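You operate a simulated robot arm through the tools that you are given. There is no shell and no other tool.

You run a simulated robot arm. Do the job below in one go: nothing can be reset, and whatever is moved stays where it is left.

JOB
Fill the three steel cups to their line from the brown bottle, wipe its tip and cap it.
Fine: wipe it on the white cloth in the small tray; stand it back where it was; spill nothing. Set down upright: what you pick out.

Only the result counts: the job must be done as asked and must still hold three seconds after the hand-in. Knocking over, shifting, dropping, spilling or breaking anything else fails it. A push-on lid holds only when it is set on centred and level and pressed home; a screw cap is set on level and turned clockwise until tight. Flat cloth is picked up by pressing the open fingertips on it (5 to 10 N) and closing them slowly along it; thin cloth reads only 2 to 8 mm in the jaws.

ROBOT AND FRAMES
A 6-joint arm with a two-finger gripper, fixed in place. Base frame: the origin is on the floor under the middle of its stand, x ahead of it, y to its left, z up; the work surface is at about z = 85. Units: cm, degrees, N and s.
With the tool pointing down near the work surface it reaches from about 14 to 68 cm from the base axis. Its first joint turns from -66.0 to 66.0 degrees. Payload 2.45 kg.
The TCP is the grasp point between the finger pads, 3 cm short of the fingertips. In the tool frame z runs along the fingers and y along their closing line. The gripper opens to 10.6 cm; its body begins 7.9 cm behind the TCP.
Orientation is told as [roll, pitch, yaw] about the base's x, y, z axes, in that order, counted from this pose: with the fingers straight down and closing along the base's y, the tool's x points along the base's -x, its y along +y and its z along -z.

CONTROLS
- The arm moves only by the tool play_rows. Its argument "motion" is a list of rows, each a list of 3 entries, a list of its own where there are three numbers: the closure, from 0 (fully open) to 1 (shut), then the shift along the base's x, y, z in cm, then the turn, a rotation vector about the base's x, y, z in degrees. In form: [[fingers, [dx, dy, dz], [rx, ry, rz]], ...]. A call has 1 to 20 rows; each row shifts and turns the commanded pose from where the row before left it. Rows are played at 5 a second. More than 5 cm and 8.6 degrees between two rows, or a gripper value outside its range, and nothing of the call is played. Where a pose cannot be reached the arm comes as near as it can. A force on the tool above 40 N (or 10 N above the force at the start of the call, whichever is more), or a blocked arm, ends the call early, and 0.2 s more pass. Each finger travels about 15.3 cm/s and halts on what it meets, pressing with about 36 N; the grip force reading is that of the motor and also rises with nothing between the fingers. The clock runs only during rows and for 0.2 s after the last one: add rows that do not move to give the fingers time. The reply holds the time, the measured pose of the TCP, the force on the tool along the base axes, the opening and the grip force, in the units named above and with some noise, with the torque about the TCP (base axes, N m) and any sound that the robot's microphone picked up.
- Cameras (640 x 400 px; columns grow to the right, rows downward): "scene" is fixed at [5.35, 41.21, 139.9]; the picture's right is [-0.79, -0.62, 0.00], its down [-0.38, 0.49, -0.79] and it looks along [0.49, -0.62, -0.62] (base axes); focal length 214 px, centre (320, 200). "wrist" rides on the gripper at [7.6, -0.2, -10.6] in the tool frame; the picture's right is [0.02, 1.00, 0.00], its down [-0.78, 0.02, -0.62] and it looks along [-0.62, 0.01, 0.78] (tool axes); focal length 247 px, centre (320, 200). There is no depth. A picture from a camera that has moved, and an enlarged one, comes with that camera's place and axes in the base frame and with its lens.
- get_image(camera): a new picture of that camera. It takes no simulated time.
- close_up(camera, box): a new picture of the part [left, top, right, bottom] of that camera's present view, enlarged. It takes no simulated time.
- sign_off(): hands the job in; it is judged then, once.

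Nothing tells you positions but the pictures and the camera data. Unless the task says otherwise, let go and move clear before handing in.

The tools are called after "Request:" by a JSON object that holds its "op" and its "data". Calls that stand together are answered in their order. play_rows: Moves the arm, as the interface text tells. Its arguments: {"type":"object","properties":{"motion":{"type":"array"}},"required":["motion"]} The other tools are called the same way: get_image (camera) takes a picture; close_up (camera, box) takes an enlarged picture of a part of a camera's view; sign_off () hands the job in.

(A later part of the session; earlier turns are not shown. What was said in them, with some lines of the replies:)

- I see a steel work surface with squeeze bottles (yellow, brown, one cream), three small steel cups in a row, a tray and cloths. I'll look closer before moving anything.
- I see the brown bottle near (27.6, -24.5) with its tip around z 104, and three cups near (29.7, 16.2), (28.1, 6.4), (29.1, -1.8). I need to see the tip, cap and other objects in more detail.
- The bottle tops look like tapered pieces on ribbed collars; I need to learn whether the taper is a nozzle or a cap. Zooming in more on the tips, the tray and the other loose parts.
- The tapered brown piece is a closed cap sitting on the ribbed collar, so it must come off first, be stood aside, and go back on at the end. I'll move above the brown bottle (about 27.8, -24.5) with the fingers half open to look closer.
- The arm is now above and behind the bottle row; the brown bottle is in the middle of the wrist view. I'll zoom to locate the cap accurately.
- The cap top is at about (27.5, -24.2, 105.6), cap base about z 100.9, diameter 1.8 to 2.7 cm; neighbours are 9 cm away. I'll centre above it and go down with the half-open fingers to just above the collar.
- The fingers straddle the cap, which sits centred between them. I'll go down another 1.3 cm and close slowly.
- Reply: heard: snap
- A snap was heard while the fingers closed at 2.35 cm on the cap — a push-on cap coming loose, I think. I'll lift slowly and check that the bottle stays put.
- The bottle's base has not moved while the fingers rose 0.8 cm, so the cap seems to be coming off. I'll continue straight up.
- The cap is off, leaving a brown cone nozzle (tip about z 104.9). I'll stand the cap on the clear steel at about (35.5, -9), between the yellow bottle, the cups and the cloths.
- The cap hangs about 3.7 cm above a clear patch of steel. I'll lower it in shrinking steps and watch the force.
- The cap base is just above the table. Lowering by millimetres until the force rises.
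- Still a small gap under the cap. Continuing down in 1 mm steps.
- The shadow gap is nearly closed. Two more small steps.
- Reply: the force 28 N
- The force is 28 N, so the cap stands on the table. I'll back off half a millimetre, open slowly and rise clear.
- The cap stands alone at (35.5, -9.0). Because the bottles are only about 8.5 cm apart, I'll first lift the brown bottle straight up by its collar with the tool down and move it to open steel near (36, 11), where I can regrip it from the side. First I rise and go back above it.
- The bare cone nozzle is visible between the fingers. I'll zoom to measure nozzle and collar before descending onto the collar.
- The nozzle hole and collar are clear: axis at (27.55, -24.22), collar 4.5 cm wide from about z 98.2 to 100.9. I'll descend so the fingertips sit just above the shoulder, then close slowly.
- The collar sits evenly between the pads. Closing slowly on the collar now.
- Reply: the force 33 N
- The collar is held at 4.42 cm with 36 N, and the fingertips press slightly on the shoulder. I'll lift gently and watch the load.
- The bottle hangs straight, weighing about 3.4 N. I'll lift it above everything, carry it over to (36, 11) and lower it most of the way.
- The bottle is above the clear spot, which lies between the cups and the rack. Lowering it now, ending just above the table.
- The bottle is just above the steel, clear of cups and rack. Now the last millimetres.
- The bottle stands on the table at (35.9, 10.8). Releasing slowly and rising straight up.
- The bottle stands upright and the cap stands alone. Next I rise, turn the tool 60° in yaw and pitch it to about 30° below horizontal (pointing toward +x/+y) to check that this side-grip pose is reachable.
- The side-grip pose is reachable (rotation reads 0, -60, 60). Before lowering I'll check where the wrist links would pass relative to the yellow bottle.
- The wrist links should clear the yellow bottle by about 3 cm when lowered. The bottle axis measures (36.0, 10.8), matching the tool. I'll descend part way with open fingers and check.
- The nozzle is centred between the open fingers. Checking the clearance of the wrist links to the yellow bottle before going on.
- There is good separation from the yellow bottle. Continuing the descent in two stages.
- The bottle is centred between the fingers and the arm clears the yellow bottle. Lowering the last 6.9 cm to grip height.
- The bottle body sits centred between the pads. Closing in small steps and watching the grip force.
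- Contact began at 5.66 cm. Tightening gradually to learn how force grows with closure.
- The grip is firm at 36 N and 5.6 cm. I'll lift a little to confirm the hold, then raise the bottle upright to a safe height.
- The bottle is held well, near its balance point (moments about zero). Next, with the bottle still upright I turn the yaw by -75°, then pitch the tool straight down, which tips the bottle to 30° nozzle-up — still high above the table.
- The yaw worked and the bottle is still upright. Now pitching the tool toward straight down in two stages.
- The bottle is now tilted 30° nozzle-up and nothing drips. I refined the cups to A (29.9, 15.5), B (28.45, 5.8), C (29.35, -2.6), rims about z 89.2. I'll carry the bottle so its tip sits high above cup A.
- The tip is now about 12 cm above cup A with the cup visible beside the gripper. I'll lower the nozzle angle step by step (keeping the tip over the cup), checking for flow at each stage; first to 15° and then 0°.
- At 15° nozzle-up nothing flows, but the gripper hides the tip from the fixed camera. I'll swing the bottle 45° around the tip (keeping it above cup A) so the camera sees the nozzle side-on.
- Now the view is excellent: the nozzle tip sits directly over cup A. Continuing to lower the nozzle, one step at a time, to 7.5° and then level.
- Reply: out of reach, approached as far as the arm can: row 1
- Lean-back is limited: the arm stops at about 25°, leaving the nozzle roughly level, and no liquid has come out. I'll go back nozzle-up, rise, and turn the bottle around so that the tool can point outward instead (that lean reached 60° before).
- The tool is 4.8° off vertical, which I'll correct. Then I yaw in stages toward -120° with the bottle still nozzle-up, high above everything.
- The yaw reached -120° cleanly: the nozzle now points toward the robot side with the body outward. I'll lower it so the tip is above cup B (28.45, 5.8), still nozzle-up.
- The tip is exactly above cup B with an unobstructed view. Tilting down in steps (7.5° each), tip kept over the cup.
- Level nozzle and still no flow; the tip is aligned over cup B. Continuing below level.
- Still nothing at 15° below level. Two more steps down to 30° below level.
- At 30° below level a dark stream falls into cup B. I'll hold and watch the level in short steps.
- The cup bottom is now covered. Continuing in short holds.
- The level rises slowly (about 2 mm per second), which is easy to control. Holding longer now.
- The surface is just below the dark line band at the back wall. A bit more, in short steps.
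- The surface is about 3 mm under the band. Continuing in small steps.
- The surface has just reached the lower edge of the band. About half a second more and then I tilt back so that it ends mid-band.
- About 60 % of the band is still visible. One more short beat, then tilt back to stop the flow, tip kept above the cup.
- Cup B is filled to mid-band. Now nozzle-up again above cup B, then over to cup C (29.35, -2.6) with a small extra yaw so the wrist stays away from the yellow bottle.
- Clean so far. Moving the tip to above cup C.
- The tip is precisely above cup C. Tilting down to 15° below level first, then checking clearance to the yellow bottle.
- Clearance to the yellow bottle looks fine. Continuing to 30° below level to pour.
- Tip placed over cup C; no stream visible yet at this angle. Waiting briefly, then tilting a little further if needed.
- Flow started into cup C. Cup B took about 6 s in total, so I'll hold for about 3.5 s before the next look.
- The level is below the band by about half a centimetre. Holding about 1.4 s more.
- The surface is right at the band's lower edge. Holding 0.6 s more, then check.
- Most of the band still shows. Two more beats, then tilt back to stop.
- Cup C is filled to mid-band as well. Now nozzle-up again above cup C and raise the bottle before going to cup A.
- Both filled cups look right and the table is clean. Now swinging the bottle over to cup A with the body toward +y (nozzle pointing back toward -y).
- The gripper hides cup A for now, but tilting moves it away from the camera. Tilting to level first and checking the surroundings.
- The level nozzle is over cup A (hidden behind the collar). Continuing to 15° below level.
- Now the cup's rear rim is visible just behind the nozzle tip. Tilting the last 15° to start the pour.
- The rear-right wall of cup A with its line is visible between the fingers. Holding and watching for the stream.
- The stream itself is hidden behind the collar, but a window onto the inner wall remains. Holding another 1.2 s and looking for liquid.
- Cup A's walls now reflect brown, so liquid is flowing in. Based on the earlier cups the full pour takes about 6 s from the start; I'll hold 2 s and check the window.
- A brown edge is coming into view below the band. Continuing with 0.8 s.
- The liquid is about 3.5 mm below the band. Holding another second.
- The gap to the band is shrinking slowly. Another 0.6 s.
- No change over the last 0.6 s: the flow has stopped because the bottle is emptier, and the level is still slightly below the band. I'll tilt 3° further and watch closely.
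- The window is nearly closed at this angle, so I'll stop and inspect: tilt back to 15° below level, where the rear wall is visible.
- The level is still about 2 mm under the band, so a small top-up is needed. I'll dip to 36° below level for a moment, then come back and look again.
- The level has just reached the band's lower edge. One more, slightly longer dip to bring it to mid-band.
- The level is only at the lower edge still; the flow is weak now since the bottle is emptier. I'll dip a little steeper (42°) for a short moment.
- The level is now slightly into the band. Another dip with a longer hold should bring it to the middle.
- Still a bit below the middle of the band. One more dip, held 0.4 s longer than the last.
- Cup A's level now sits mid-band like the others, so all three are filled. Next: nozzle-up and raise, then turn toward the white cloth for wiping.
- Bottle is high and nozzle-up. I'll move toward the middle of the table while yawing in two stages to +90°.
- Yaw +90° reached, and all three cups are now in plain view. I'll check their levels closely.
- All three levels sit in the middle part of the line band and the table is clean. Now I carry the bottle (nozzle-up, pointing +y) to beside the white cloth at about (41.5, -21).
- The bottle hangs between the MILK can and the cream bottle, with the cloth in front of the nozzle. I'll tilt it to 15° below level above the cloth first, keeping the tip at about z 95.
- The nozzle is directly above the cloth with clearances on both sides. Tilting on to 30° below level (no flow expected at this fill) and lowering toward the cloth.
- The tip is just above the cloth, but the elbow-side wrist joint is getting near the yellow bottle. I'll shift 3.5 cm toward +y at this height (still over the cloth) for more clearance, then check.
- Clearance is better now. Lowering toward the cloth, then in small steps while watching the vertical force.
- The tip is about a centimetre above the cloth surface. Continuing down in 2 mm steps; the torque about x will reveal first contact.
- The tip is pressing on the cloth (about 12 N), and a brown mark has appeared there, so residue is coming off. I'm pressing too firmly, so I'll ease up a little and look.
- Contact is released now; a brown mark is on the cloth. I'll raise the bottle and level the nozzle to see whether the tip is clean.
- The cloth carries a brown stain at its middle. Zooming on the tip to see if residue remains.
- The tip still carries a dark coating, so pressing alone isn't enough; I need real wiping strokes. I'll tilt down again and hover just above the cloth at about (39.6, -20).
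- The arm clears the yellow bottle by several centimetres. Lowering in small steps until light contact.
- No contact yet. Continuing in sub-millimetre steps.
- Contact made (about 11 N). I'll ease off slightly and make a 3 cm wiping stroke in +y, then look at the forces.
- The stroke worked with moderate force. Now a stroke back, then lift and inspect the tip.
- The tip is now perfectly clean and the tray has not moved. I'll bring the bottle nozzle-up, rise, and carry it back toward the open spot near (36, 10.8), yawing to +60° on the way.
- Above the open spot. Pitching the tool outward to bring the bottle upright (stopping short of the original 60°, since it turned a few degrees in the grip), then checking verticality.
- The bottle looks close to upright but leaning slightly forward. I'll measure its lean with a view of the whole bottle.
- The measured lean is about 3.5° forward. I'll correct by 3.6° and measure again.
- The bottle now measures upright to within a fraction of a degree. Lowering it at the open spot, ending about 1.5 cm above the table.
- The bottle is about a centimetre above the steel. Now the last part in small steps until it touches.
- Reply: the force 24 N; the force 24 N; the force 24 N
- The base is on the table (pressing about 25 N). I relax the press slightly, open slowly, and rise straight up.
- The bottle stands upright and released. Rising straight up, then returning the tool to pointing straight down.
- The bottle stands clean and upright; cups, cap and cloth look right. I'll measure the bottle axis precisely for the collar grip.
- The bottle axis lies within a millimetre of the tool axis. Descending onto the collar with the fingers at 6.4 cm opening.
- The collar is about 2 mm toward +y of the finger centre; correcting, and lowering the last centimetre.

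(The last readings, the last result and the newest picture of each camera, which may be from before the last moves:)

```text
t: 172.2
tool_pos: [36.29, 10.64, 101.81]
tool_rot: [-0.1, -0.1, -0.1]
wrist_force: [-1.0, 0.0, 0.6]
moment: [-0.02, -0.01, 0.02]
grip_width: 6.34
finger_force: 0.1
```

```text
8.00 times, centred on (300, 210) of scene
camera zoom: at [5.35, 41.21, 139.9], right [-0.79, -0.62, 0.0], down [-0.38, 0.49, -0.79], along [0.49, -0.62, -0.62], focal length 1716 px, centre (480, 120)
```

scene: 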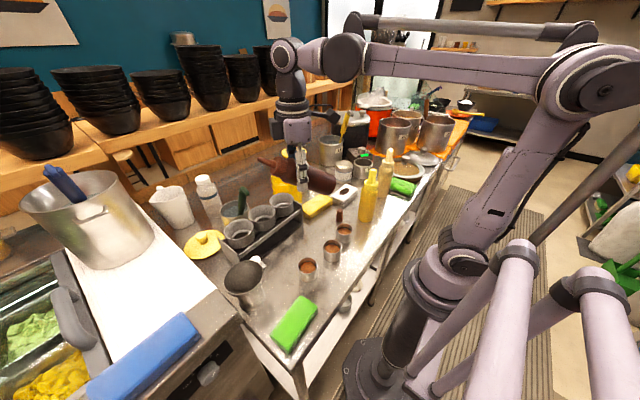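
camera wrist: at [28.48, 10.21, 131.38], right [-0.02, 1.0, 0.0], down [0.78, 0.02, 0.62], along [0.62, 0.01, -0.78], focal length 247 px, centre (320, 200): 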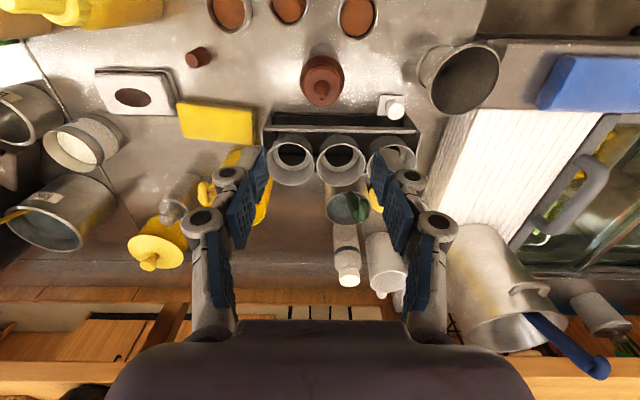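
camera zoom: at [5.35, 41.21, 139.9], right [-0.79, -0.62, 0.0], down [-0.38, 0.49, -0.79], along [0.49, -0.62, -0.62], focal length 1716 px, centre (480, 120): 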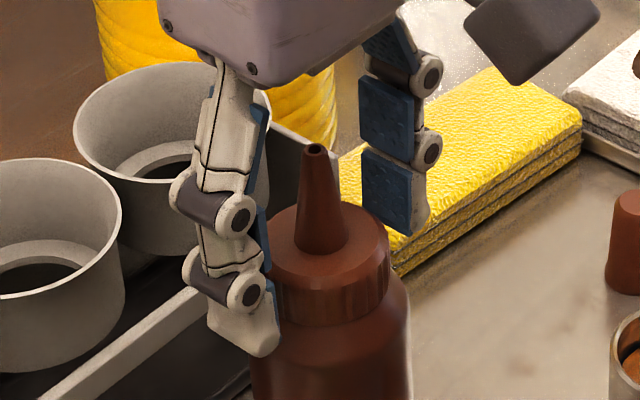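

Centred. Closing slowly on the collar.

Request:
{"op": "play_rows", "data": {"motion": [[0.46, [0, 0, 0], [0, 0, 0]], [0.5, [0, 0, 0], [0, 0, 0]], [0.53, [0, 0, 0], [0, 0, 0]], [0.55, [0, 0, 0], [0, 0, 0]], [0.57, [0, 0, 0], [0, 0, 0]], [0.59, [0, 0, 0], [0, 0, 0]], [0.61, [0, 0, 0], [0, 0, 0]], [0.64, [0, 0, 0], [0, 0, 0]], [0.66, [0, 0, 0], [0, 0, 0]]]}}

Request:
{"op": "play_rows", "data": {"motion": [[0.66, [0, 0, 0.1], [0, 0, 0]], [0.66, [0, 0, 0.3], [0, 0, 0]], [0.66, [0, 0, 0.6], [0, 0, 0]], [0.66, [0, 0, 0], [0, 0, 0]]]}}

Request:
{"op": "close_up", "data": {"camera": "scene", "box": [260, 190, 388, 270]}}

```text
t: 174.2
tool_pos: [36.09, 10.64, 101.86]
tool_rot: [-0.1, -0.1, 0.0]
wrist_force: [-0.5, 0.8, 3.4]
moment: [0.06, 0.03, 0.0]
grip_width: 4.38
finger_force: 36.4
```

```text
t: 175.2
tool_pos: [36.22, 10.64, 102.71]
tool_rot: [-0.1, -0.1, 0.0]
wrist_force: [0.1, -0.2, -1.4]
moment: [-0.03, -0.03, 0.01]
grip_width: 4.38
finger_force: 36.4
```

```text
5.00 times, centred on (324, 230) of scene
camera zoom: at [5.36, 41.21, 139.9], right [-0.79, -0.62, 0.0], down [-0.38, 0.49, -0.79], along [0.49, -0.62, -0.62], focal length 1072 px, centre (300, 50)
```

zoom: 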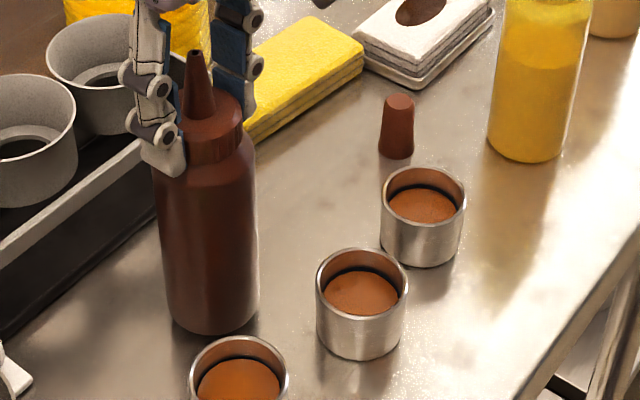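

The bottle hangs straight by its collar. Lifting high and carrying it back to its original slot between the yellow and cream bottles.

Request:
{"op": "play_rows", "data": {"motion": [[0.66, [0, 0, 1.5], [0, 0, 0]], [0.66, [0, 0, 2.5], [0, 0, 0]], [0.66, [0, 0, 3.5], [0, 0, 0]], [0.66, [0, 0, 3.5], [0, 0, 0]], [0.66, [0, 0, 3.5], [0, 0, 0]], [0.66, [0, 0, 3.5], [0, 0, 0]], [0.66, [0, 0, 2.5], [0, 0, 0]], [0.66, [0, 0, 1], [0, 0, 0]], [0.66, [-0.3, -1.3, 0], [0, 0, 0]], [0.66, [-0.6, -2.5, 0], [0, 0, 0]], [0.66, [-0.8, -3.3, 0], [0, 0, 0]], [0.66, [-0.8, -3.3, 0], [0, 0, 0]], [0.66, [-0.8, -3.3, 0], [0, 0, 0]], [0.66, [-0.8, -3.3, 0], [0, 0, 0]], [0.66, [-0.8, -3.3, 0], [0, 0, 0]], [0.66, [-0.8, -3.3, 0], [0, 0, 0]], [0.66, [-0.8, -3.3, 0], [0, 0, 0]], [0.66, [-0.8, -3.3, 0], [0, 0, 0]], [0.66, [-0.8, -3.0, 0], [0, 0, 0]], [0.66, [-0.5, -1.4, 0], [0, 0, 0]]]}}

Request:
{"op": "play_rows", "data": {"motion": [[0.66, [0, 0, 0], [0, 0, 0]], [0.66, [0, 0, 0], [0, 0, 0]]]}}

Request:
{"op": "get_image", "data": {"camera": "scene"}}

Request:
{"op": "get_image", "data": {"camera": "wrist"}}

```text
t: 179.4
tool_pos: [27.59, -23.72, 124.24]
tool_rot: [0.0, -0.2, 0.0]
wrist_force: [0.1, 0.3, -1.5]
moment: [0.0, 0.04, -0.03]
grip_width: 4.33
finger_force: 36.3
```

```text
t: 180.0
tool_pos: [27.6, -23.69, 124.27]
tool_rot: [-0.1, -0.1, 0.0]
wrist_force: [-0.1, 0.2, -1.9]
moment: [-0.01, 0.01, -0.01]
grip_width: 4.35
finger_force: 36.2
```

```text
taken
```

scene: 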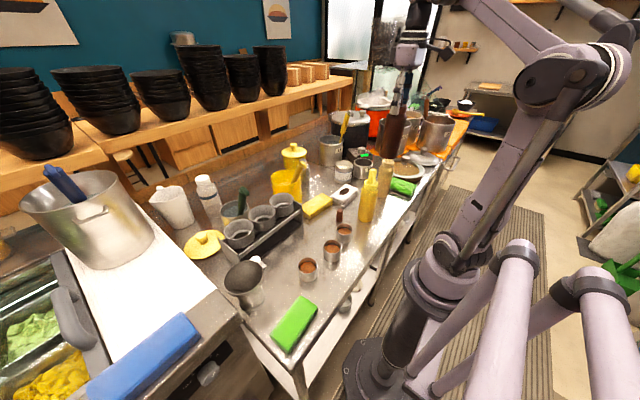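

```text
taken
camera wrist: at [19.98, -23.97, 134.82], right [-0.02, 1.0, 0.0], down [0.78, 0.02, 0.62], along [0.62, 0.01, -0.78], focal length 247 px, centre (320, 200)
```

wrist: 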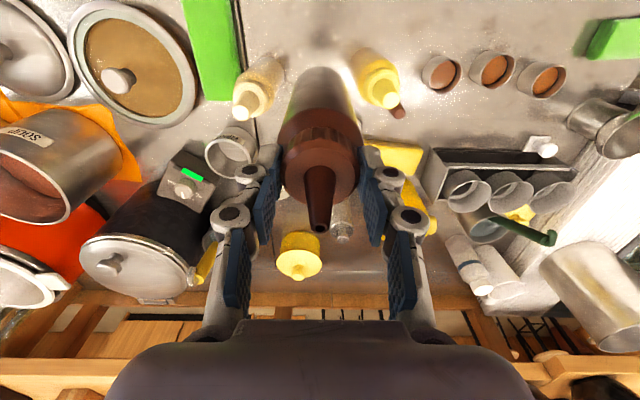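

Positioned above the slot; measured 3 mm off in y from the original pose, so I correct and lower most of the way.

Request:
{"op": "play_rows", "data": {"motion": [[0.66, [-0.05, -0.3, 0], [0, 0, 0]], [0.66, [0, 0, -2], [0, 0, 0]], [0.66, [0, 0, -3.5], [0, 0, 0]], [0.66, [0, 0, -3.5], [0, 0, 0]], [0.66, [0, 0, -3.5], [0, 0, 0]], [0.66, [0, 0, -3.5], [0, 0, 0]], [0.66, [0, 0, -2.5], [0, 0, 0]], [0.66, [0, 0, -1.5], [0, 0, 0]], [0.66, [0, 0, 0], [0, 0, 0]]]}}

Request:
{"op": "play_rows", "data": {"motion": [[0.66, [0, 0, 0], [0, 0, 0]], [0.66, [0, 0, 0], [0, 0, 0]]]}}

Request:
{"op": "close_up", "data": {"camera": "scene", "box": [340, 140, 436, 200]}}

Request:
{"op": "close_up", "data": {"camera": "wrist", "box": [200, 50, 440, 200]}}

```text
t: 182.0
tool_pos: [27.34, -24.19, 104.31]
tool_rot: [-0.1, -0.1, 0.0]
wrist_force: [0.5, 0.1, -1.9]
moment: [-0.01, -0.02, -0.02]
grip_width: 4.35
finger_force: 35.8
```

```text
t: 182.6
tool_pos: [27.43, -24.2, 104.4]
tool_rot: [-0.1, -0.2, 0.0]
wrist_force: [0.4, 0.7, -1.3]
moment: [-0.01, -0.02, -0.04]
grip_width: 4.38
finger_force: 36.7
```

```text
6.67 times, centred on (388, 170) of scene
camera zoom: at [5.35, 41.21, 139.9], right [-0.79, -0.62, 0.0], down [-0.38, 0.49, -0.79], along [0.49, -0.62, -0.62], focal length 1430 px, centre (-133, 400)
```

zoom: 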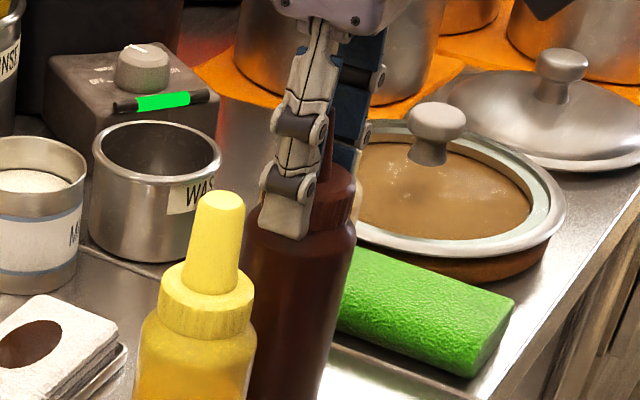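

```text
2.67 times, centred on (320, 125) of wrist
camera zoom: at [19.8, -24.39, 114.88], right [-0.02, 1.0, 0.0], down [0.78, 0.02, 0.62], along [0.62, 0.01, -0.78], focal length 659 px, centre (320, 400)
```

zoom: 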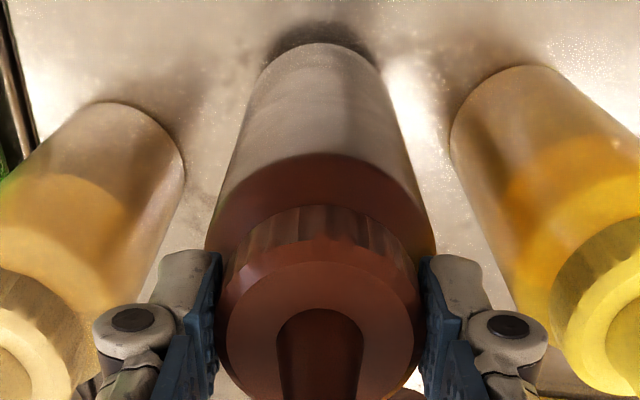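

About 1.5 mm off in x and y compared with the original pose; correcting and lowering to just above the table.

Request:
{"op": "play_rows", "data": {"motion": [[0.66, [0.15, 0.14, 0], [0, 0, 0]], [0.66, [0, 0, -1.2], [0, 0, 0]], [0.66, [0, 0, -0.8], [0, 0, 0]], [0.66, [0, 0, 0], [0, 0, 0]]]}}

Request:
{"op": "play_rows", "data": {"motion": [[0.66, [0, 0, -0.15], [0, 0, 0]], [0.66, [0, 0, 0], [0, 0, 0]]]}}

Request:
{"op": "play_rows", "data": {"motion": [[0.66, [0, 0, -0.15], [0, 0, 0]], [0.66, [0, 0, 0], [0, 0, 0]]]}}

Request:
{"op": "close_up", "data": {"camera": "scene", "box": [340, 165, 436, 225]}}

```text
t: 183.6
tool_pos: [27.66, -24.11, 102.27]
tool_rot: [-0.1, -0.1, 0.0]
wrist_force: [0.0, 0.3, -2.3]
moment: [0.04, -0.01, -0.03]
grip_width: 4.37
finger_force: 35.9
```

```text
t: 184.2
tool_pos: [27.7, -24.19, 102.13]
tool_rot: [-0.1, -0.1, 0.0]
wrist_force: [0.6, 0.2, -1.7]
moment: [-0.01, 0.0, -0.01]
grip_width: 4.33
finger_force: 35.8
```

```text
t: 184.8
tool_pos: [27.65, -24.03, 102.03]
tool_rot: [-0.2, -0.1, -0.1]
wrist_force: [0.1, 0.1, -1.8]
moment: [-0.03, -0.02, 0.01]
grip_width: 4.36
finger_force: 36.0
```

```text
6.67 times, centred on (388, 195) of scene
camera zoom: at [5.35, 41.21, 139.9], right [-0.79, -0.62, 0.0], down [-0.38, 0.49, -0.79], along [0.49, -0.62, -0.62], focal length 1430 px, centre (-133, 233)
```

zoom: 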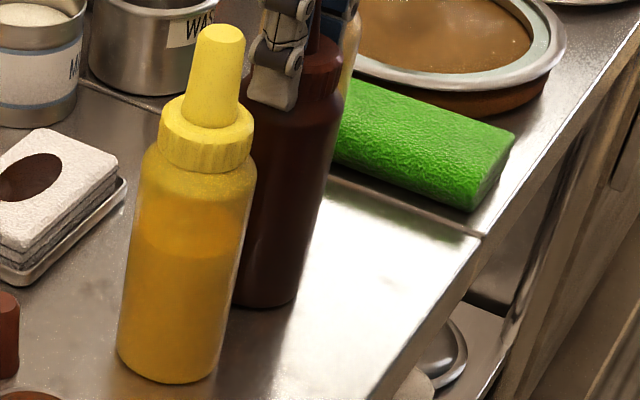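

Position matches the original picture. Lowering the last millimetres.

Request:
{"op": "play_rows", "data": {"motion": [[0.66, [-0.05, 0, -0.1], [0, 0, 0]], [0.66, [0, 0, 0], [0, 0, 0]]]}}

Request:
{"op": "play_rows", "data": {"motion": [[0.66, [0, 0, -0.08], [0, 0, 0]], [0.66, [0, 0, 0], [0, 0, 0]]]}}

Request:
{"op": "play_rows", "data": {"motion": [[0.66, [0, 0, -0.06], [0, 0, 0]], [0.66, [0, 0, 0], [0, 0, 0]]]}}

```text
t: 185.4
tool_pos: [27.51, -24.09, 101.88]
tool_rot: [0.0, -0.1, 0.0]
wrist_force: [-0.9, -0.1, -1.1]
moment: [0.02, 0.01, 0.03]
grip_width: 4.36
finger_force: 36.2
```

```text
t: 186.0
tool_pos: [27.53, -24.05, 101.86]
tool_rot: [-0.1, -0.1, 0.0]
wrist_force: [-1.7, -0.3, 5.7]
moment: [0.04, 0.06, 0.03]
grip_width: 4.34
finger_force: 35.8
```

```text
t: 186.6
tool_pos: [27.72, -24.04, 101.77]
tool_rot: [-0.1, 0.0, -0.1]
wrist_force: [-1.1, -1.4, 20.2]
moment: [0.06, 0.16, 0.12]
grip_width: 4.34
finger_force: 36.4
```

The bottle is on the table at its original place. Relaxing, opening slowly and rising.

Request:
{"op": "play_rows", "data": {"motion": [[0.66, [0, 0, 0.06], [0, 0, 0]], [0.6, [0, 0, 0], [0, 0, 0]], [0.57, [0, 0, 0], [0, 0, 0]], [0.54, [0, 0, 0], [0, 0, 0]], [0.5, [0, 0, 0], [0, 0, 0]], [0.45, [0, 0, 0], [0, 0, 0]], [0.4, [0, 0, 0], [0, 0, 0]], [0.4, [0, 0, 0.5], [0, 0, 0]], [0.4, [0, 0, 2], [0, 0, 0]], [0.4, [0, 0, 4], [0, 0, 0]], [0.4, [0, 0, 4], [0, 0, 0]], [0.4, [0, 0, 0], [0, 0, 0]]]}}

Request:
{"op": "close_up", "data": {"camera": "scene", "box": [340, 150, 436, 210]}}

Request:
{"op": "close_up", "data": {"camera": "scene", "box": [362, 160, 410, 190]}}

Request:
{"op": "get_image", "data": {"camera": "wrist"}}

```text
t: 189.2
tool_pos: [27.5, -24.1, 112.39]
tool_rot: [-0.1, -0.1, 0.0]
wrist_force: [-0.5, 0.2, 1.1]
moment: [0.01, 0.02, 0.01]
grip_width: 6.36
finger_force: 0.0
```

```text
6.67 times, centred on (388, 180) of scene
camera zoom: at [5.35, 41.21, 139.9], right [-0.79, -0.62, 0.0], down [-0.38, 0.49, -0.79], along [0.49, -0.62, -0.62], focal length 1430 px, centre (-133, 333)
```

zoom: 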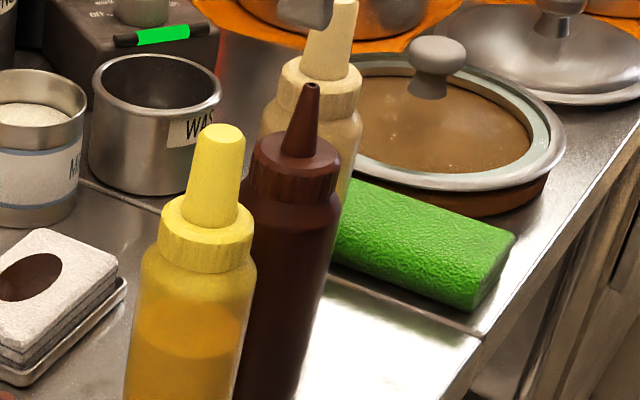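

```text
13.33 times, centred on (386, 175) of scene
camera zoom: at [5.35, 41.21, 139.9], right [-0.79, -0.62, 0.0], down [-0.38, 0.49, -0.79], along [0.49, -0.62, -0.62], focal length 2860 px, centre (-560, 533)
```

zoom: 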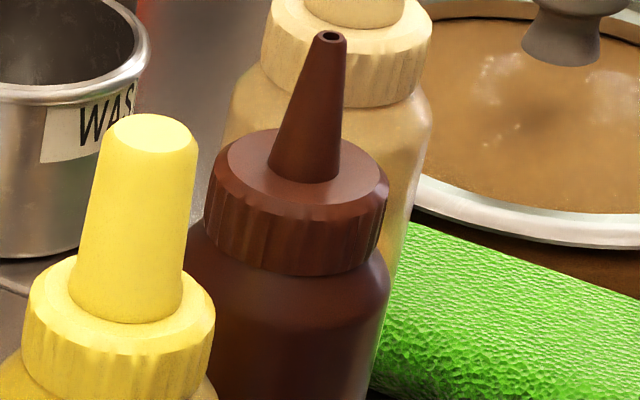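

```text
taken
camera wrist: at [19.84, -24.3, 122.89], right [-0.02, 1.0, 0.0], down [0.78, 0.02, 0.62], along [0.62, 0.01, -0.78], focal length 247 px, centre (320, 200)
```

wrist: 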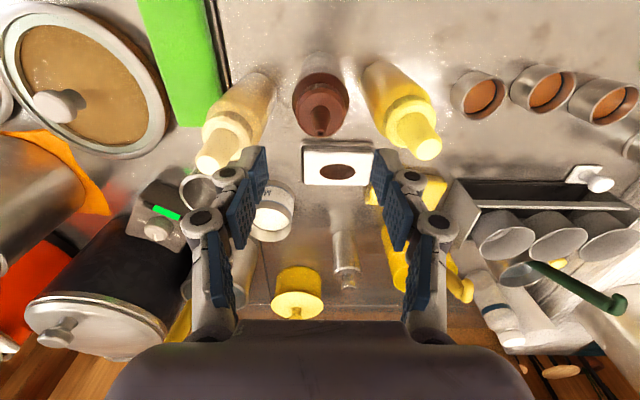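

The bottle is back within about 1 mm of its original spot, with a clean nozzle. Now I go for the cap at (35.5, -9).

Request:
{"op": "play_rows", "data": {"motion": [[0.4, [0, 0, 3], [0, 0, 0]], [0.4, [0, 0, 3], [0, 0, 0]], [0.45, [2, 3.8, 0], [0, 0, 0]], [0.5, [2, 3.8, 0], [0, 0, 0]], [0.5, [2, 3.8, 0], [0, 0, 0]], [0.5, [2.05, 3.83, 0], [0, 0, 0]], [0.5, [0, 0, -4], [0, 0, 0]], [0.5, [0, 0, -4], [0, 0, 0]], [0.5, [0, 0, -4], [0, 0, 0]], [0.5, [0, 0, -4], [0, 0, 0]], [0.5, [0, 0, -3], [0, 0, 0]], [0.5, [0, 0, 0], [0, 0, 0]]]}}

Request:
{"op": "play_rows", "data": {"motion": [[0.5, [0, 0, 0], [0, 0, 0]]]}}

Request:
{"op": "get_image", "data": {"camera": "wrist"}}

Request:
{"op": "close_up", "data": {"camera": "wrist", "box": [240, 100, 400, 200]}}

Request:
{"op": "close_up", "data": {"camera": "scene", "box": [300, 170, 380, 220]}}

```text
t: 191.8
tool_pos: [35.75, -8.86, 99.47]
tool_rot: [-0.1, -0.1, 0.1]
wrist_force: [-0.9, -0.3, 0.6]
moment: [0.0, -0.02, -0.04]
grip_width: 5.28
finger_force: 0.0
```

```text
t: 192.2
tool_pos: [35.72, -8.73, 99.43]
tool_rot: [-0.1, 0.0, -0.1]
wrist_force: [-0.1, -0.1, 0.1]
moment: [0.0, -0.01, 0.05]
grip_width: 5.29
finger_force: 0.0
```

```text
taken
camera wrist: at [28.08, -9.08, 109.9], right [-0.02, 1.0, 0.0], down [0.78, 0.02, 0.62], along [0.62, 0.01, -0.78], focal length 247 px, centre (320, 200)
```

wrist: 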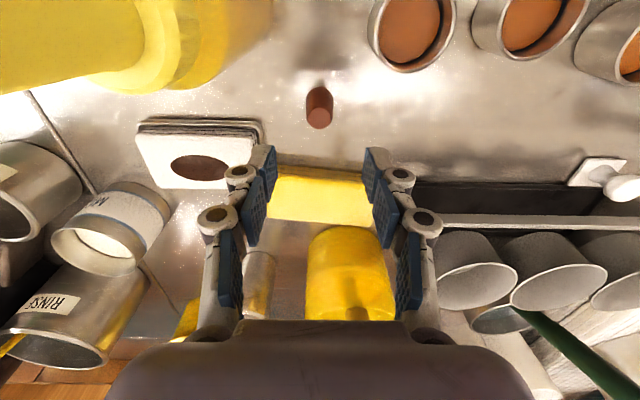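

```text
4.00 times, centred on (320, 150) of wrist
camera zoom: at [28.08, -9.08, 109.9], right [-0.02, 1.0, 0.0], down [0.78, 0.02, 0.62], along [0.62, 0.01, -0.78], focal length 988 px, centre (320, 400)
```

zoom: 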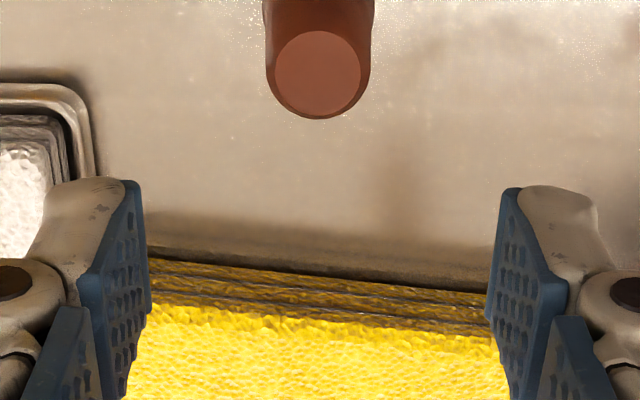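

```text
8.00 times, centred on (340, 195) of scene
camera zoom: at [5.35, 41.21, 139.9], right [-0.79, -0.62, 0.0], down [-0.38, 0.49, -0.79], along [0.49, -0.62, -0.62], focal length 1716 px, centre (160, 240)
```

zoom: 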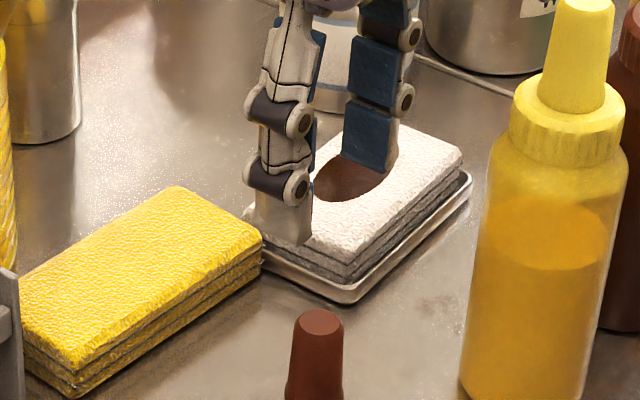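

The cap is centred between the fingers in y and about 2 mm closer in x. Correcting and descending around it.

Request:
{"op": "play_rows", "data": {"motion": [[0.5, [-0.2, 0, -1], [0, 0, 0]], [0.5, [0, 0, -3], [0, 0, 0]], [0.5, [0, 0, -3], [0, 0, 0]], [0.5, [0, 0, -2], [0, 0, 0]], [0.5, [0, 0, -1.2], [0, 0, 0]], [0.5, [0, 0, 0], [0, 0, 0]]]}}

Request:
{"op": "close_up", "data": {"camera": "wrist", "box": [240, 100, 400, 200]}}

Request:
{"op": "play_rows", "data": {"motion": [[0.5, [0, 0, 0], [0, 0, 0]]]}}

```text
t: 193.6
tool_pos: [35.3, -8.87, 89.11]
tool_rot: [-0.1, -0.1, 0.0]
wrist_force: [-0.2, -0.6, 0.9]
moment: [0.0, 0.01, 0.01]
grip_width: 5.31
finger_force: 0.1
```

```text
4.00 times, centred on (320, 150) of wrist
camera zoom: at [27.69, -9.1, 99.67], right [-0.02, 1.0, 0.0], down [0.78, 0.02, 0.62], along [0.62, 0.01, -0.78], focal length 988 px, centre (320, 400)
```

zoom: 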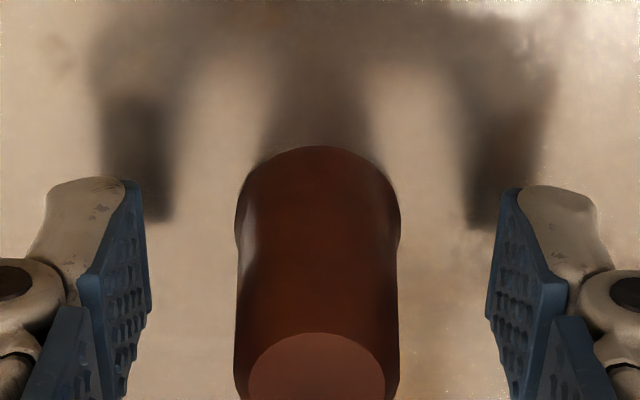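

```text
t: 194.0
tool_pos: [35.42, -8.9, 89.04]
tool_rot: [-0.1, -0.1, 0.2]
wrist_force: [0.3, 0.4, -0.1]
moment: [-0.03, -0.01, -0.02]
grip_width: 5.32
finger_force: 0.1
```

Compared with the view right after I set the cap down, I am about 2 mm too far back in x. Correcting and lowering to the same grip height, then closing slowly.

Request:
{"op": "play_rows", "data": {"motion": [[0.5, [0.2, 0, 0], [0, 0, 0]], [0.5, [0, 0, -0.4], [0, 0, 0]], [0.5, [0, 0, -0.15], [0, 0, 0]], [0.5, [0, 0, 0], [0, 0, 0]]]}}

Request:
{"op": "close_up", "data": {"camera": "wrist", "box": [240, 100, 400, 200]}}

Request:
{"op": "play_rows", "data": {"motion": [[0.58, [0, 0, 0], [0, 0, 0]], [0.66, [0, 0, 0], [0, 0, 0]], [0.7, [0, 0, 0], [0, 0, 0]], [0.73, [0, 0, 0], [0, 0, 0]], [0.75, [0, 0, 0], [0, 0, 0]], [0.77, [0, 0, 0], [0, 0, 0]], [0.79, [0, 0, 0], [0, 0, 0]], [0.81, [0, 0, 0], [0, 0, 0]], [0.84, [0, 0, 0], [0, 0, 0]], [0.88, [0, 0, 0], [0, 0, 0]]]}}

Request:
{"op": "close_up", "data": {"camera": "wrist", "box": [240, 100, 400, 200]}}

```text
t: 195.0
tool_pos: [35.51, -8.88, 88.61]
tool_rot: [-0.1, -0.1, 0.1]
wrist_force: [-0.4, 1.3, 0.4]
moment: [0.01, -0.02, 0.03]
grip_width: 5.31
finger_force: 0.0
```

```text
4.00 times, centred on (320, 150) of wrist
camera zoom: at [27.98, -9.11, 99.17], right [-0.02, 1.0, 0.0], down [0.78, 0.02, 0.62], along [0.62, 0.01, -0.78], focal length 988 px, centre (320, 400)
```

zoom: 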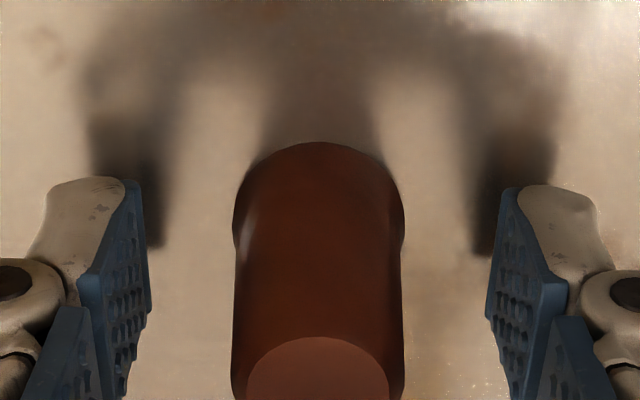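

```text
t: 197.2
tool_pos: [35.57, -8.92, 88.65]
tool_rot: [-0.1, -0.2, 0.1]
wrist_force: [-0.2, 0.1, 0.4]
moment: [-0.01, 0.02, -0.03]
grip_width: 2.34
finger_force: 36.1
```

```text
4.00 times, centred on (320, 150) of wrist
camera zoom: at [27.97, -9.11, 99.17], right [-0.02, 1.0, 0.0], down [0.78, 0.02, 0.62], along [0.62, 0.01, -0.78], focal length 988 px, centre (320, 400)
```

zoom: 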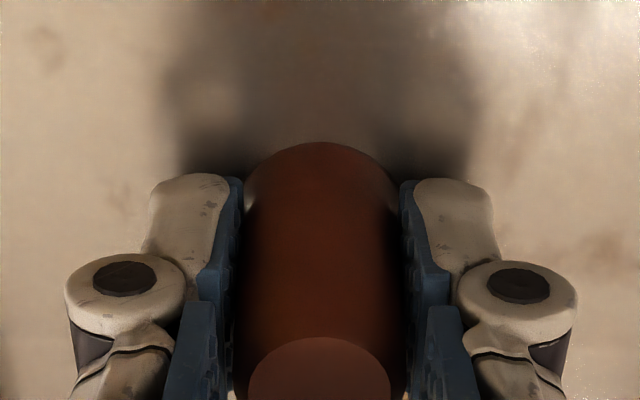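

The cap is gripped at the same width as before (2.34 cm). Lifting and carrying it to hover above the nozzle.

Request:
{"op": "play_rows", "data": {"motion": [[0.88, [0, 0, 1], [0, 0, 0]], [0.88, [0, 0, 3.5], [0, 0, 0]], [0.88, [0, 0, 4.5], [0, 0, 0]], [0.88, [0, 0, 4.5], [0, 0, 0]], [0.88, [0, 0, 4.5], [0, 0, 0]], [0.88, [0, 0, 4.5], [0, 0, 0]], [0.88, [0, 0, 4], [0, 0, 0]], [0.88, [-2, -3.8, 0], [0, 0, 0]], [0.88, [-2, -3.8, 0], [0, 0, 0]], [0.88, [-2, -3.8, 0], [0, 0, 0]], [0.88, [-1.9, -3.75, 0], [0, 0, 0]], [0.88, [0, 0, -2.5], [0, 0, 0]], [0.88, [0, 0, -1.5], [0, 0, 0]], [0.88, [0, 0, 0], [0, 0, 0]]]}}

Request:
{"op": "play_rows", "data": {"motion": [[0.88, [0, 0, 0], [0, 0, 0]]]}}

Request:
{"op": "close_up", "data": {"camera": "scene", "box": [362, 145, 410, 175]}}

Request:
{"op": "close_up", "data": {"camera": "wrist", "box": [240, 80, 400, 180]}}

```text
t: 200.2
tool_pos: [27.72, -24.17, 111.16]
tool_rot: [-0.1, -0.2, 0.0]
wrist_force: [-0.8, -0.2, 0.5]
moment: [0.02, 0.0, -0.05]
grip_width: 2.3
finger_force: 35.1
```

```text
t: 200.6
tool_pos: [27.7, -24.17, 111.22]
tool_rot: [-0.1, -0.1, 0.0]
wrist_force: [-0.3, -0.1, -0.3]
moment: [0.03, -0.01, -0.03]
grip_width: 2.33
finger_force: 36.2
```

```text
13.33 times, centred on (386, 160) of scene
camera zoom: at [5.35, 41.21, 139.9], right [-0.79, -0.62, 0.0], down [-0.38, 0.49, -0.79], along [0.49, -0.62, -0.62], focal length 2860 px, centre (-560, 733)
```

zoom: 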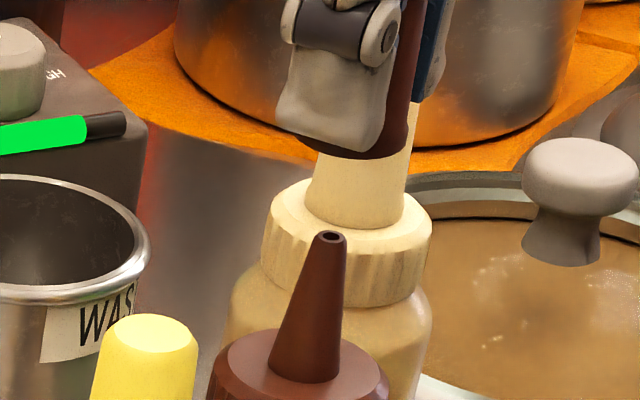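

```text
4.00 times, centred on (320, 130) of wrist
camera zoom: at [20.11, -24.32, 121.76], right [-0.02, 1.0, 0.0], down [0.78, 0.02, 0.62], along [0.62, 0.01, -0.78], focal length 988 px, centre (320, 480)
```

zoom: 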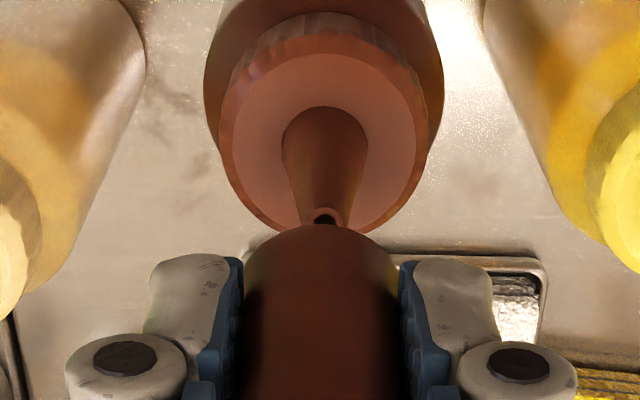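

The cap is aligned above the nozzle to within a millimetre in both views. Small correction, then lowering it over the nozzle.

Request:
{"op": "play_rows", "data": {"motion": [[0.88, [0.05, 0.05, 0], [0, 0, 0]], [0.88, [0, 0, -1.5], [0, 0, 0]], [0.88, [0, 0, -1.5], [0, 0, 0]], [0.88, [0, 0, -1], [0, 0, 0]], [0.88, [0, 0, 0], [0, 0, 0]]]}}

Request:
{"op": "close_up", "data": {"camera": "scene", "box": [362, 150, 410, 180]}}

Request:
{"op": "close_up", "data": {"camera": "wrist", "box": [240, 80, 400, 180]}}

```text
t: 201.8
tool_pos: [27.73, -23.86, 107.2]
tool_rot: [0.0, -0.2, 0.0]
wrist_force: [0.0, -0.3, -0.1]
moment: [0.0, 0.03, 0.01]
grip_width: 2.31
finger_force: 36.2
```

```text
13.33 times, centred on (386, 165) of scene
camera zoom: at [5.35, 41.21, 139.9], right [-0.79, -0.62, 0.0], down [-0.38, 0.49, -0.79], along [0.49, -0.62, -0.62], focal length 2860 px, centre (-560, 667)
```

zoom: 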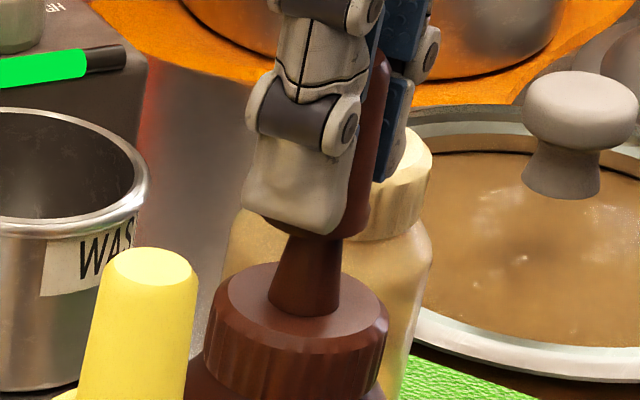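

```text
4.00 times, centred on (320, 130) of wrist
camera zoom: at [20.18, -24.18, 117.7], right [-0.02, 1.0, 0.0], down [0.78, 0.02, 0.62], along [0.62, 0.01, -0.78], focal length 988 px, centre (320, 480)
```

zoom: 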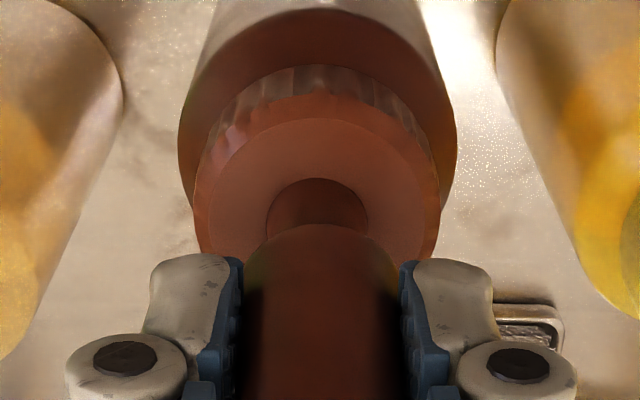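

The nozzle is inside the cap, with only about 1 mm of offset. Correcting that and lowering to just above the seat.

Request:
{"op": "play_rows", "data": {"motion": [[0.88, [-0.08, -0.07, 0], [0, 0, 0]], [0.88, [0, 0, -1], [0, 0, 0]], [0.88, [0, 0, -0.7], [0, 0, 0]], [0.88, [0, 0, 0], [0, 0, 0]]]}}

Request:
{"op": "close_up", "data": {"camera": "scene", "box": [362, 150, 410, 180]}}

Request:
{"op": "close_up", "data": {"camera": "wrist", "box": [240, 80, 400, 180]}}

```text
t: 202.8
tool_pos: [27.69, -24.01, 105.51]
tool_rot: [-0.1, -0.1, -0.1]
wrist_force: [0.1, -0.2, -0.1]
moment: [-0.01, 0.01, -0.03]
grip_width: 2.31
finger_force: 36.2
```

```text
13.33 times, centred on (386, 165) of scene
camera zoom: at [5.35, 41.21, 139.9], right [-0.79, -0.62, 0.0], down [-0.38, 0.49, -0.79], along [0.49, -0.62, -0.62], focal length 2860 px, centre (-560, 667)
```

zoom: 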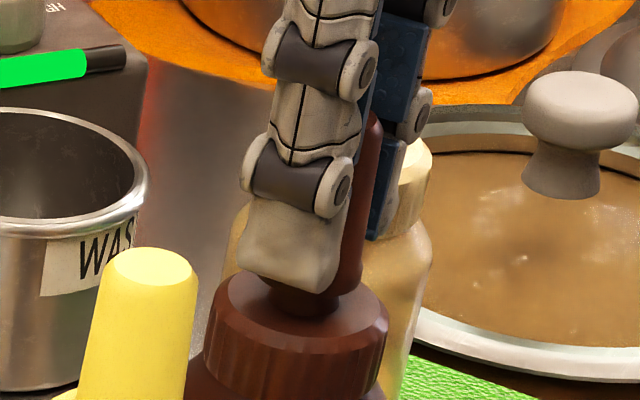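

```text
4.00 times, centred on (320, 130) of wrist
camera zoom: at [20.06, -24.27, 116.01], right [-0.02, 1.0, 0.0], down [0.78, 0.02, 0.62], along [0.62, 0.01, -0.78], focal length 988 px, centre (320, 480)
```

zoom: 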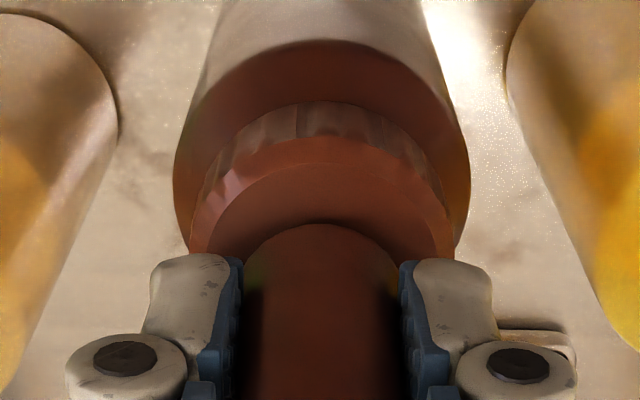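

Well aligned; about a centimetre to go. Lowering in small steps onto the seat and listening for the snap.

Request:
{"op": "play_rows", "data": {"motion": [[0.88, [0, 0, -0.4], [0, 0, 0]], [0.88, [0, 0, -0.3], [0, 0, 0]], [0.88, [0, 0, 0], [0, 0, 0]]]}}

Request:
{"op": "play_rows", "data": {"motion": [[0.88, [0, 0, -0.15], [0, 0, 0]], [0.88, [0, 0, 0], [0, 0, 0]]]}}

Request:
{"op": "play_rows", "data": {"motion": [[0.88, [0, 0, -0.1], [0, 0, 0]], [0.88, [0, 0, 0], [0, 0, 0]]]}}

Request:
{"op": "play_rows", "data": {"motion": [[0.88, [0, 0, -0.06], [0, 0, 0]], [0.88, [0, 0, 0], [0, 0, 0]]]}}

Request:
{"op": "close_up", "data": {"camera": "scene", "box": [362, 150, 410, 180]}}

```text
t: 203.6
tool_pos: [27.68, -24.01, 104.75]
tool_rot: [-0.1, -0.1, 0.1]
wrist_force: [-0.4, 0.4, 0.1]
moment: [0.0, 0.01, -0.02]
grip_width: 2.3
finger_force: 36.3
```

```text
t: 204.2
tool_pos: [27.63, -24.06, 104.74]
tool_rot: [-0.2, 0.0, -0.1]
wrist_force: [-4.1, 0.9, 29.8]
moment: [0.04, 0.2, 0.07]
grip_width: 2.3
finger_force: 36.0
heard: snap
```

```text
t: 204.5
tool_pos: [27.78, -23.98, 104.55]
tool_rot: [-0.1, -0.1, 0.0]
wrist_force: [-1.7, 0.4, 7.2]
moment: [0.04, 0.06, 0.03]
grip_width: 2.31
finger_force: 35.7
stopped in row 1: the force on the tool passed its limit at 43 N (the readings are from after the stop); the commanded pose is now the measured one
```

```text
t: 205.1
tool_pos: [27.62, -24.08, 104.57]
tool_rot: [0.0, 0.0, 0.0]
wrist_force: [-2.7, 1.7, 28.3]
moment: [0.04, 0.02, 0.08]
grip_width: 2.3
finger_force: 36.0
```

```text
13.33 times, centred on (386, 165) of scene
camera zoom: at [5.32, 41.24, 139.89], right [-0.79, -0.62, 0.0], down [-0.38, 0.49, -0.79], along [0.49, -0.62, -0.62], focal length 2860 px, centre (-560, 667)
```

zoom: 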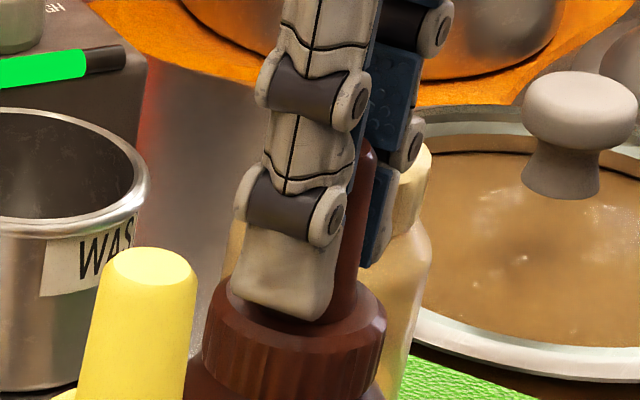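

A snap was heard and the cap is seated under 28 N. I'll open the fingers while still pressing lightly so as not to pull the cap, then check before rising.

Request:
{"op": "play_rows", "data": {"motion": [[0.82, [0, 0, 0], [0, 0, 0]], [0.79, [0, 0, 0], [0, 0, 0]], [0.76, [0, 0, 0], [0, 0, 0]], [0.73, [0, 0, 0], [0, 0, 0]], [0.68, [0, 0, 0], [0, 0, 0]], [0.6, [0, 0, 0], [0, 0, 0]], [0.5, [0, 0, 0], [0, 0, 0]], [0.5, [0, 0, 0], [0, 0, 0]]]}}

Request:
{"op": "close_up", "data": {"camera": "scene", "box": [362, 150, 410, 180]}}

Request:
{"op": "close_up", "data": {"camera": "wrist", "box": [240, 80, 400, 180]}}

```text
t: 206.9
tool_pos: [27.76, -24.02, 104.59]
tool_rot: [0.0, 0.0, 0.0]
wrist_force: [0.7, -0.7, 0.0]
moment: [0.0, 0.0, -0.01]
grip_width: 5.3
finger_force: 0.0
```

```text
13.33 times, centred on (386, 165) of scene
camera zoom: at [5.35, 41.21, 139.9], right [-0.79, -0.62, 0.0], down [-0.38, 0.49, -0.79], along [0.49, -0.62, -0.62], focal length 2860 px, centre (-560, 667)
```

zoom: 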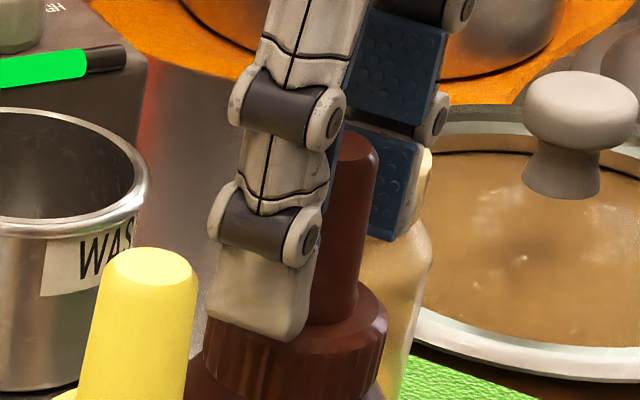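

```text
4.00 times, centred on (320, 130) of wrist
camera zoom: at [20.08, -24.28, 115.13], right [-0.02, 1.0, 0.0], down [0.78, 0.02, 0.62], along [0.62, 0.01, -0.78], focal length 988 px, centre (320, 480)
```

zoom: 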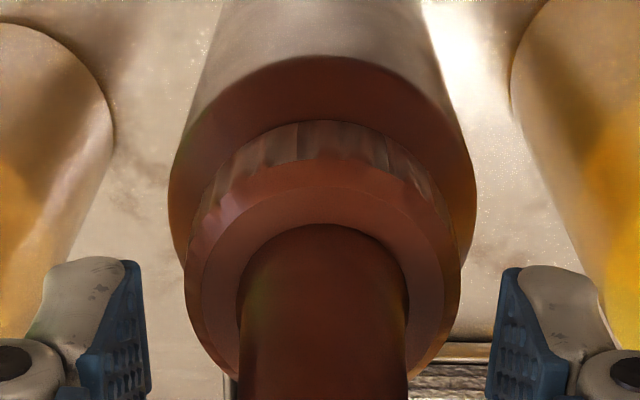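

The cap sits flush on the collar, fingers open. Rising clear and inspecting everything.

Request:
{"op": "play_rows", "data": {"motion": [[0.5, [0, 0, 0.5], [0, 0, 0]], [0.5, [0, 0, 2], [0, 0, 0]], [0.5, [0, 0, 4], [0, 0, 0]], [0.5, [0, 0, 4], [0, 0, 0]], [0.4, [0, 0, 4], [0, 0, 0]], [0.3, [0, 2, 4], [0, 0, 0]], [0.2, [0, 2, 4], [0, 0, 0]], [0.2, [0, 2, 4], [0, 0, 0]], [0.2, [0, 0, 0], [0, 0, 0]]]}}

Request:
{"op": "get_image", "data": {"camera": "scene"}}

Request:
{"op": "close_up", "data": {"camera": "scene", "box": [355, 140, 419, 180]}}

Request:
{"op": "close_up", "data": {"camera": "scene", "box": [280, 130, 440, 230]}}

Request:
{"op": "close_up", "data": {"camera": "scene", "box": [280, 210, 400, 285]}}

Request:
{"op": "get_image", "data": {"camera": "wrist"}}

```text
t: 208.9
tool_pos: [27.82, -18.25, 131.1]
tool_rot: [-0.1, 0.1, 0.1]
wrist_force: [-0.7, 0.7, 1.1]
moment: [0.02, 0.03, 0.0]
grip_width: 8.48
finger_force: 0.1
```

```text
taken
```

scene: 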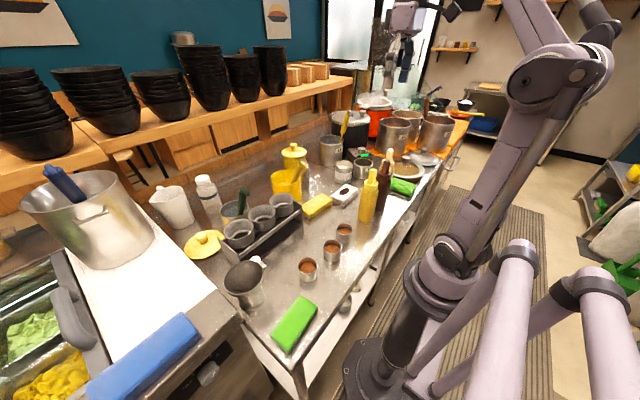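

```text
10.00 times, centred on (387, 160) of scene
camera zoom: at [5.35, 41.21, 139.9], right [-0.79, -0.62, 0.0], down [-0.38, 0.49, -0.79], along [0.49, -0.62, -0.62], focal length 2145 px, centre (-350, 600)
```

zoom: 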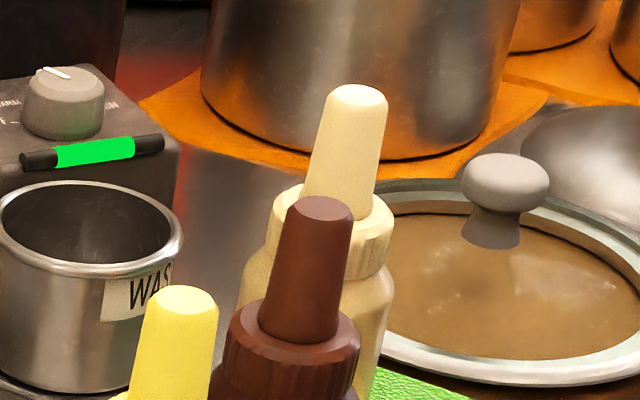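

```text
4.00 times, centred on (360, 180) of scene
camera zoom: at [5.35, 41.21, 139.9], right [-0.79, -0.62, 0.0], down [-0.38, 0.49, -0.79], along [0.49, -0.62, -0.62], focal length 858 px, centre (160, 280)
```

zoom: 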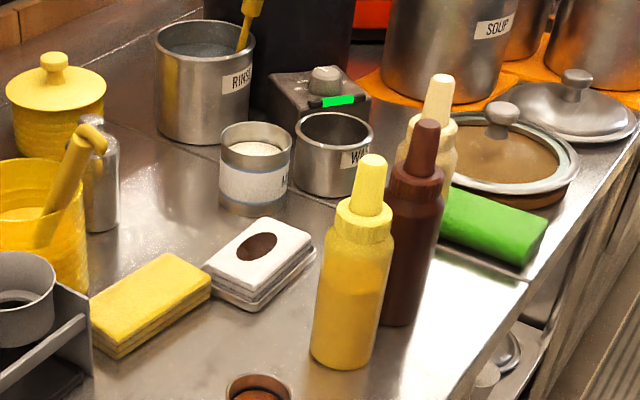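

```text
5.33 times, centred on (340, 248) of scene
camera zoom: at [5.35, 41.21, 139.9], right [-0.79, -0.62, 0.0], down [-0.38, 0.49, -0.79], along [0.49, -0.62, -0.62], focal length 1144 px, centre (213, -53)
```

zoom: 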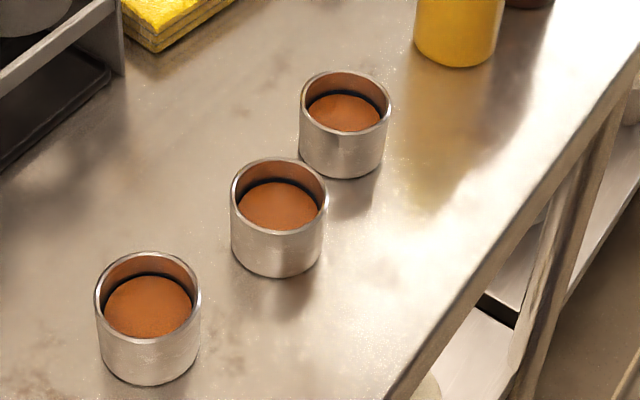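

```text
taken
camera wrist: at [20.2, -18.47, 141.73], right [-0.02, 1.0, 0.0], down [0.78, 0.02, 0.62], along [0.62, 0.01, -0.78], focal length 247 px, centre (320, 200)
```

wrist: 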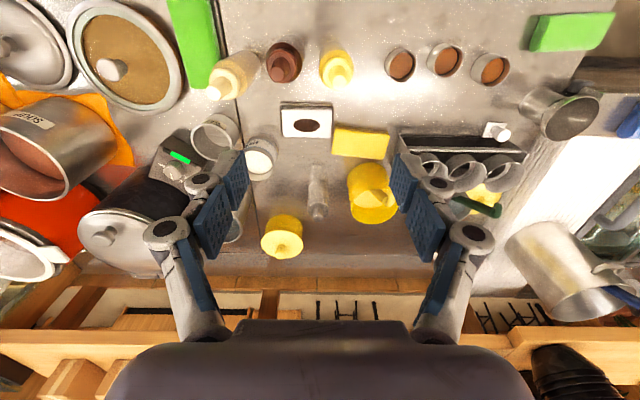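

Everything checks out: three cups filled to the line, brown bottle back in place with its cap snapped on and level, stain only on the white cloth, nothing else moved, gripper clear. Handing in.

Request:
{"op": "sign_off", "data": {}}

```text
The job is handed in.
```

The job is handed in. The three steel cups are filled to their line, and the brown bottle is wiped, capped and back where it stood. I don't have the judge's result yet.

- **Cups:** in the close-up pictures the liquid sits near the middle of the dark line band in all three. The cup nearest the green sponge is a touch higher than the other two. I saw no spills on the table.
- **Wiping:** two strokes on the white cloth left the tip clean. The only mark is the brown stain on that cloth, and the tray looks unmoved.
- **Cap:** I stood it upright on the steel while pouring. Putting it back, I pressed it on until it snapped, and it sits level on the collar.
- **Bottle:** it is upright and within about 1 to 2 mm of its starting spot, going by the before and after pictures. To get a side grip I first moved it to open steel near the cups, then carried it back between the yellow and cream bottles.

The gripper is open and clear of everything, and nothing else looks moved in the final pictures.
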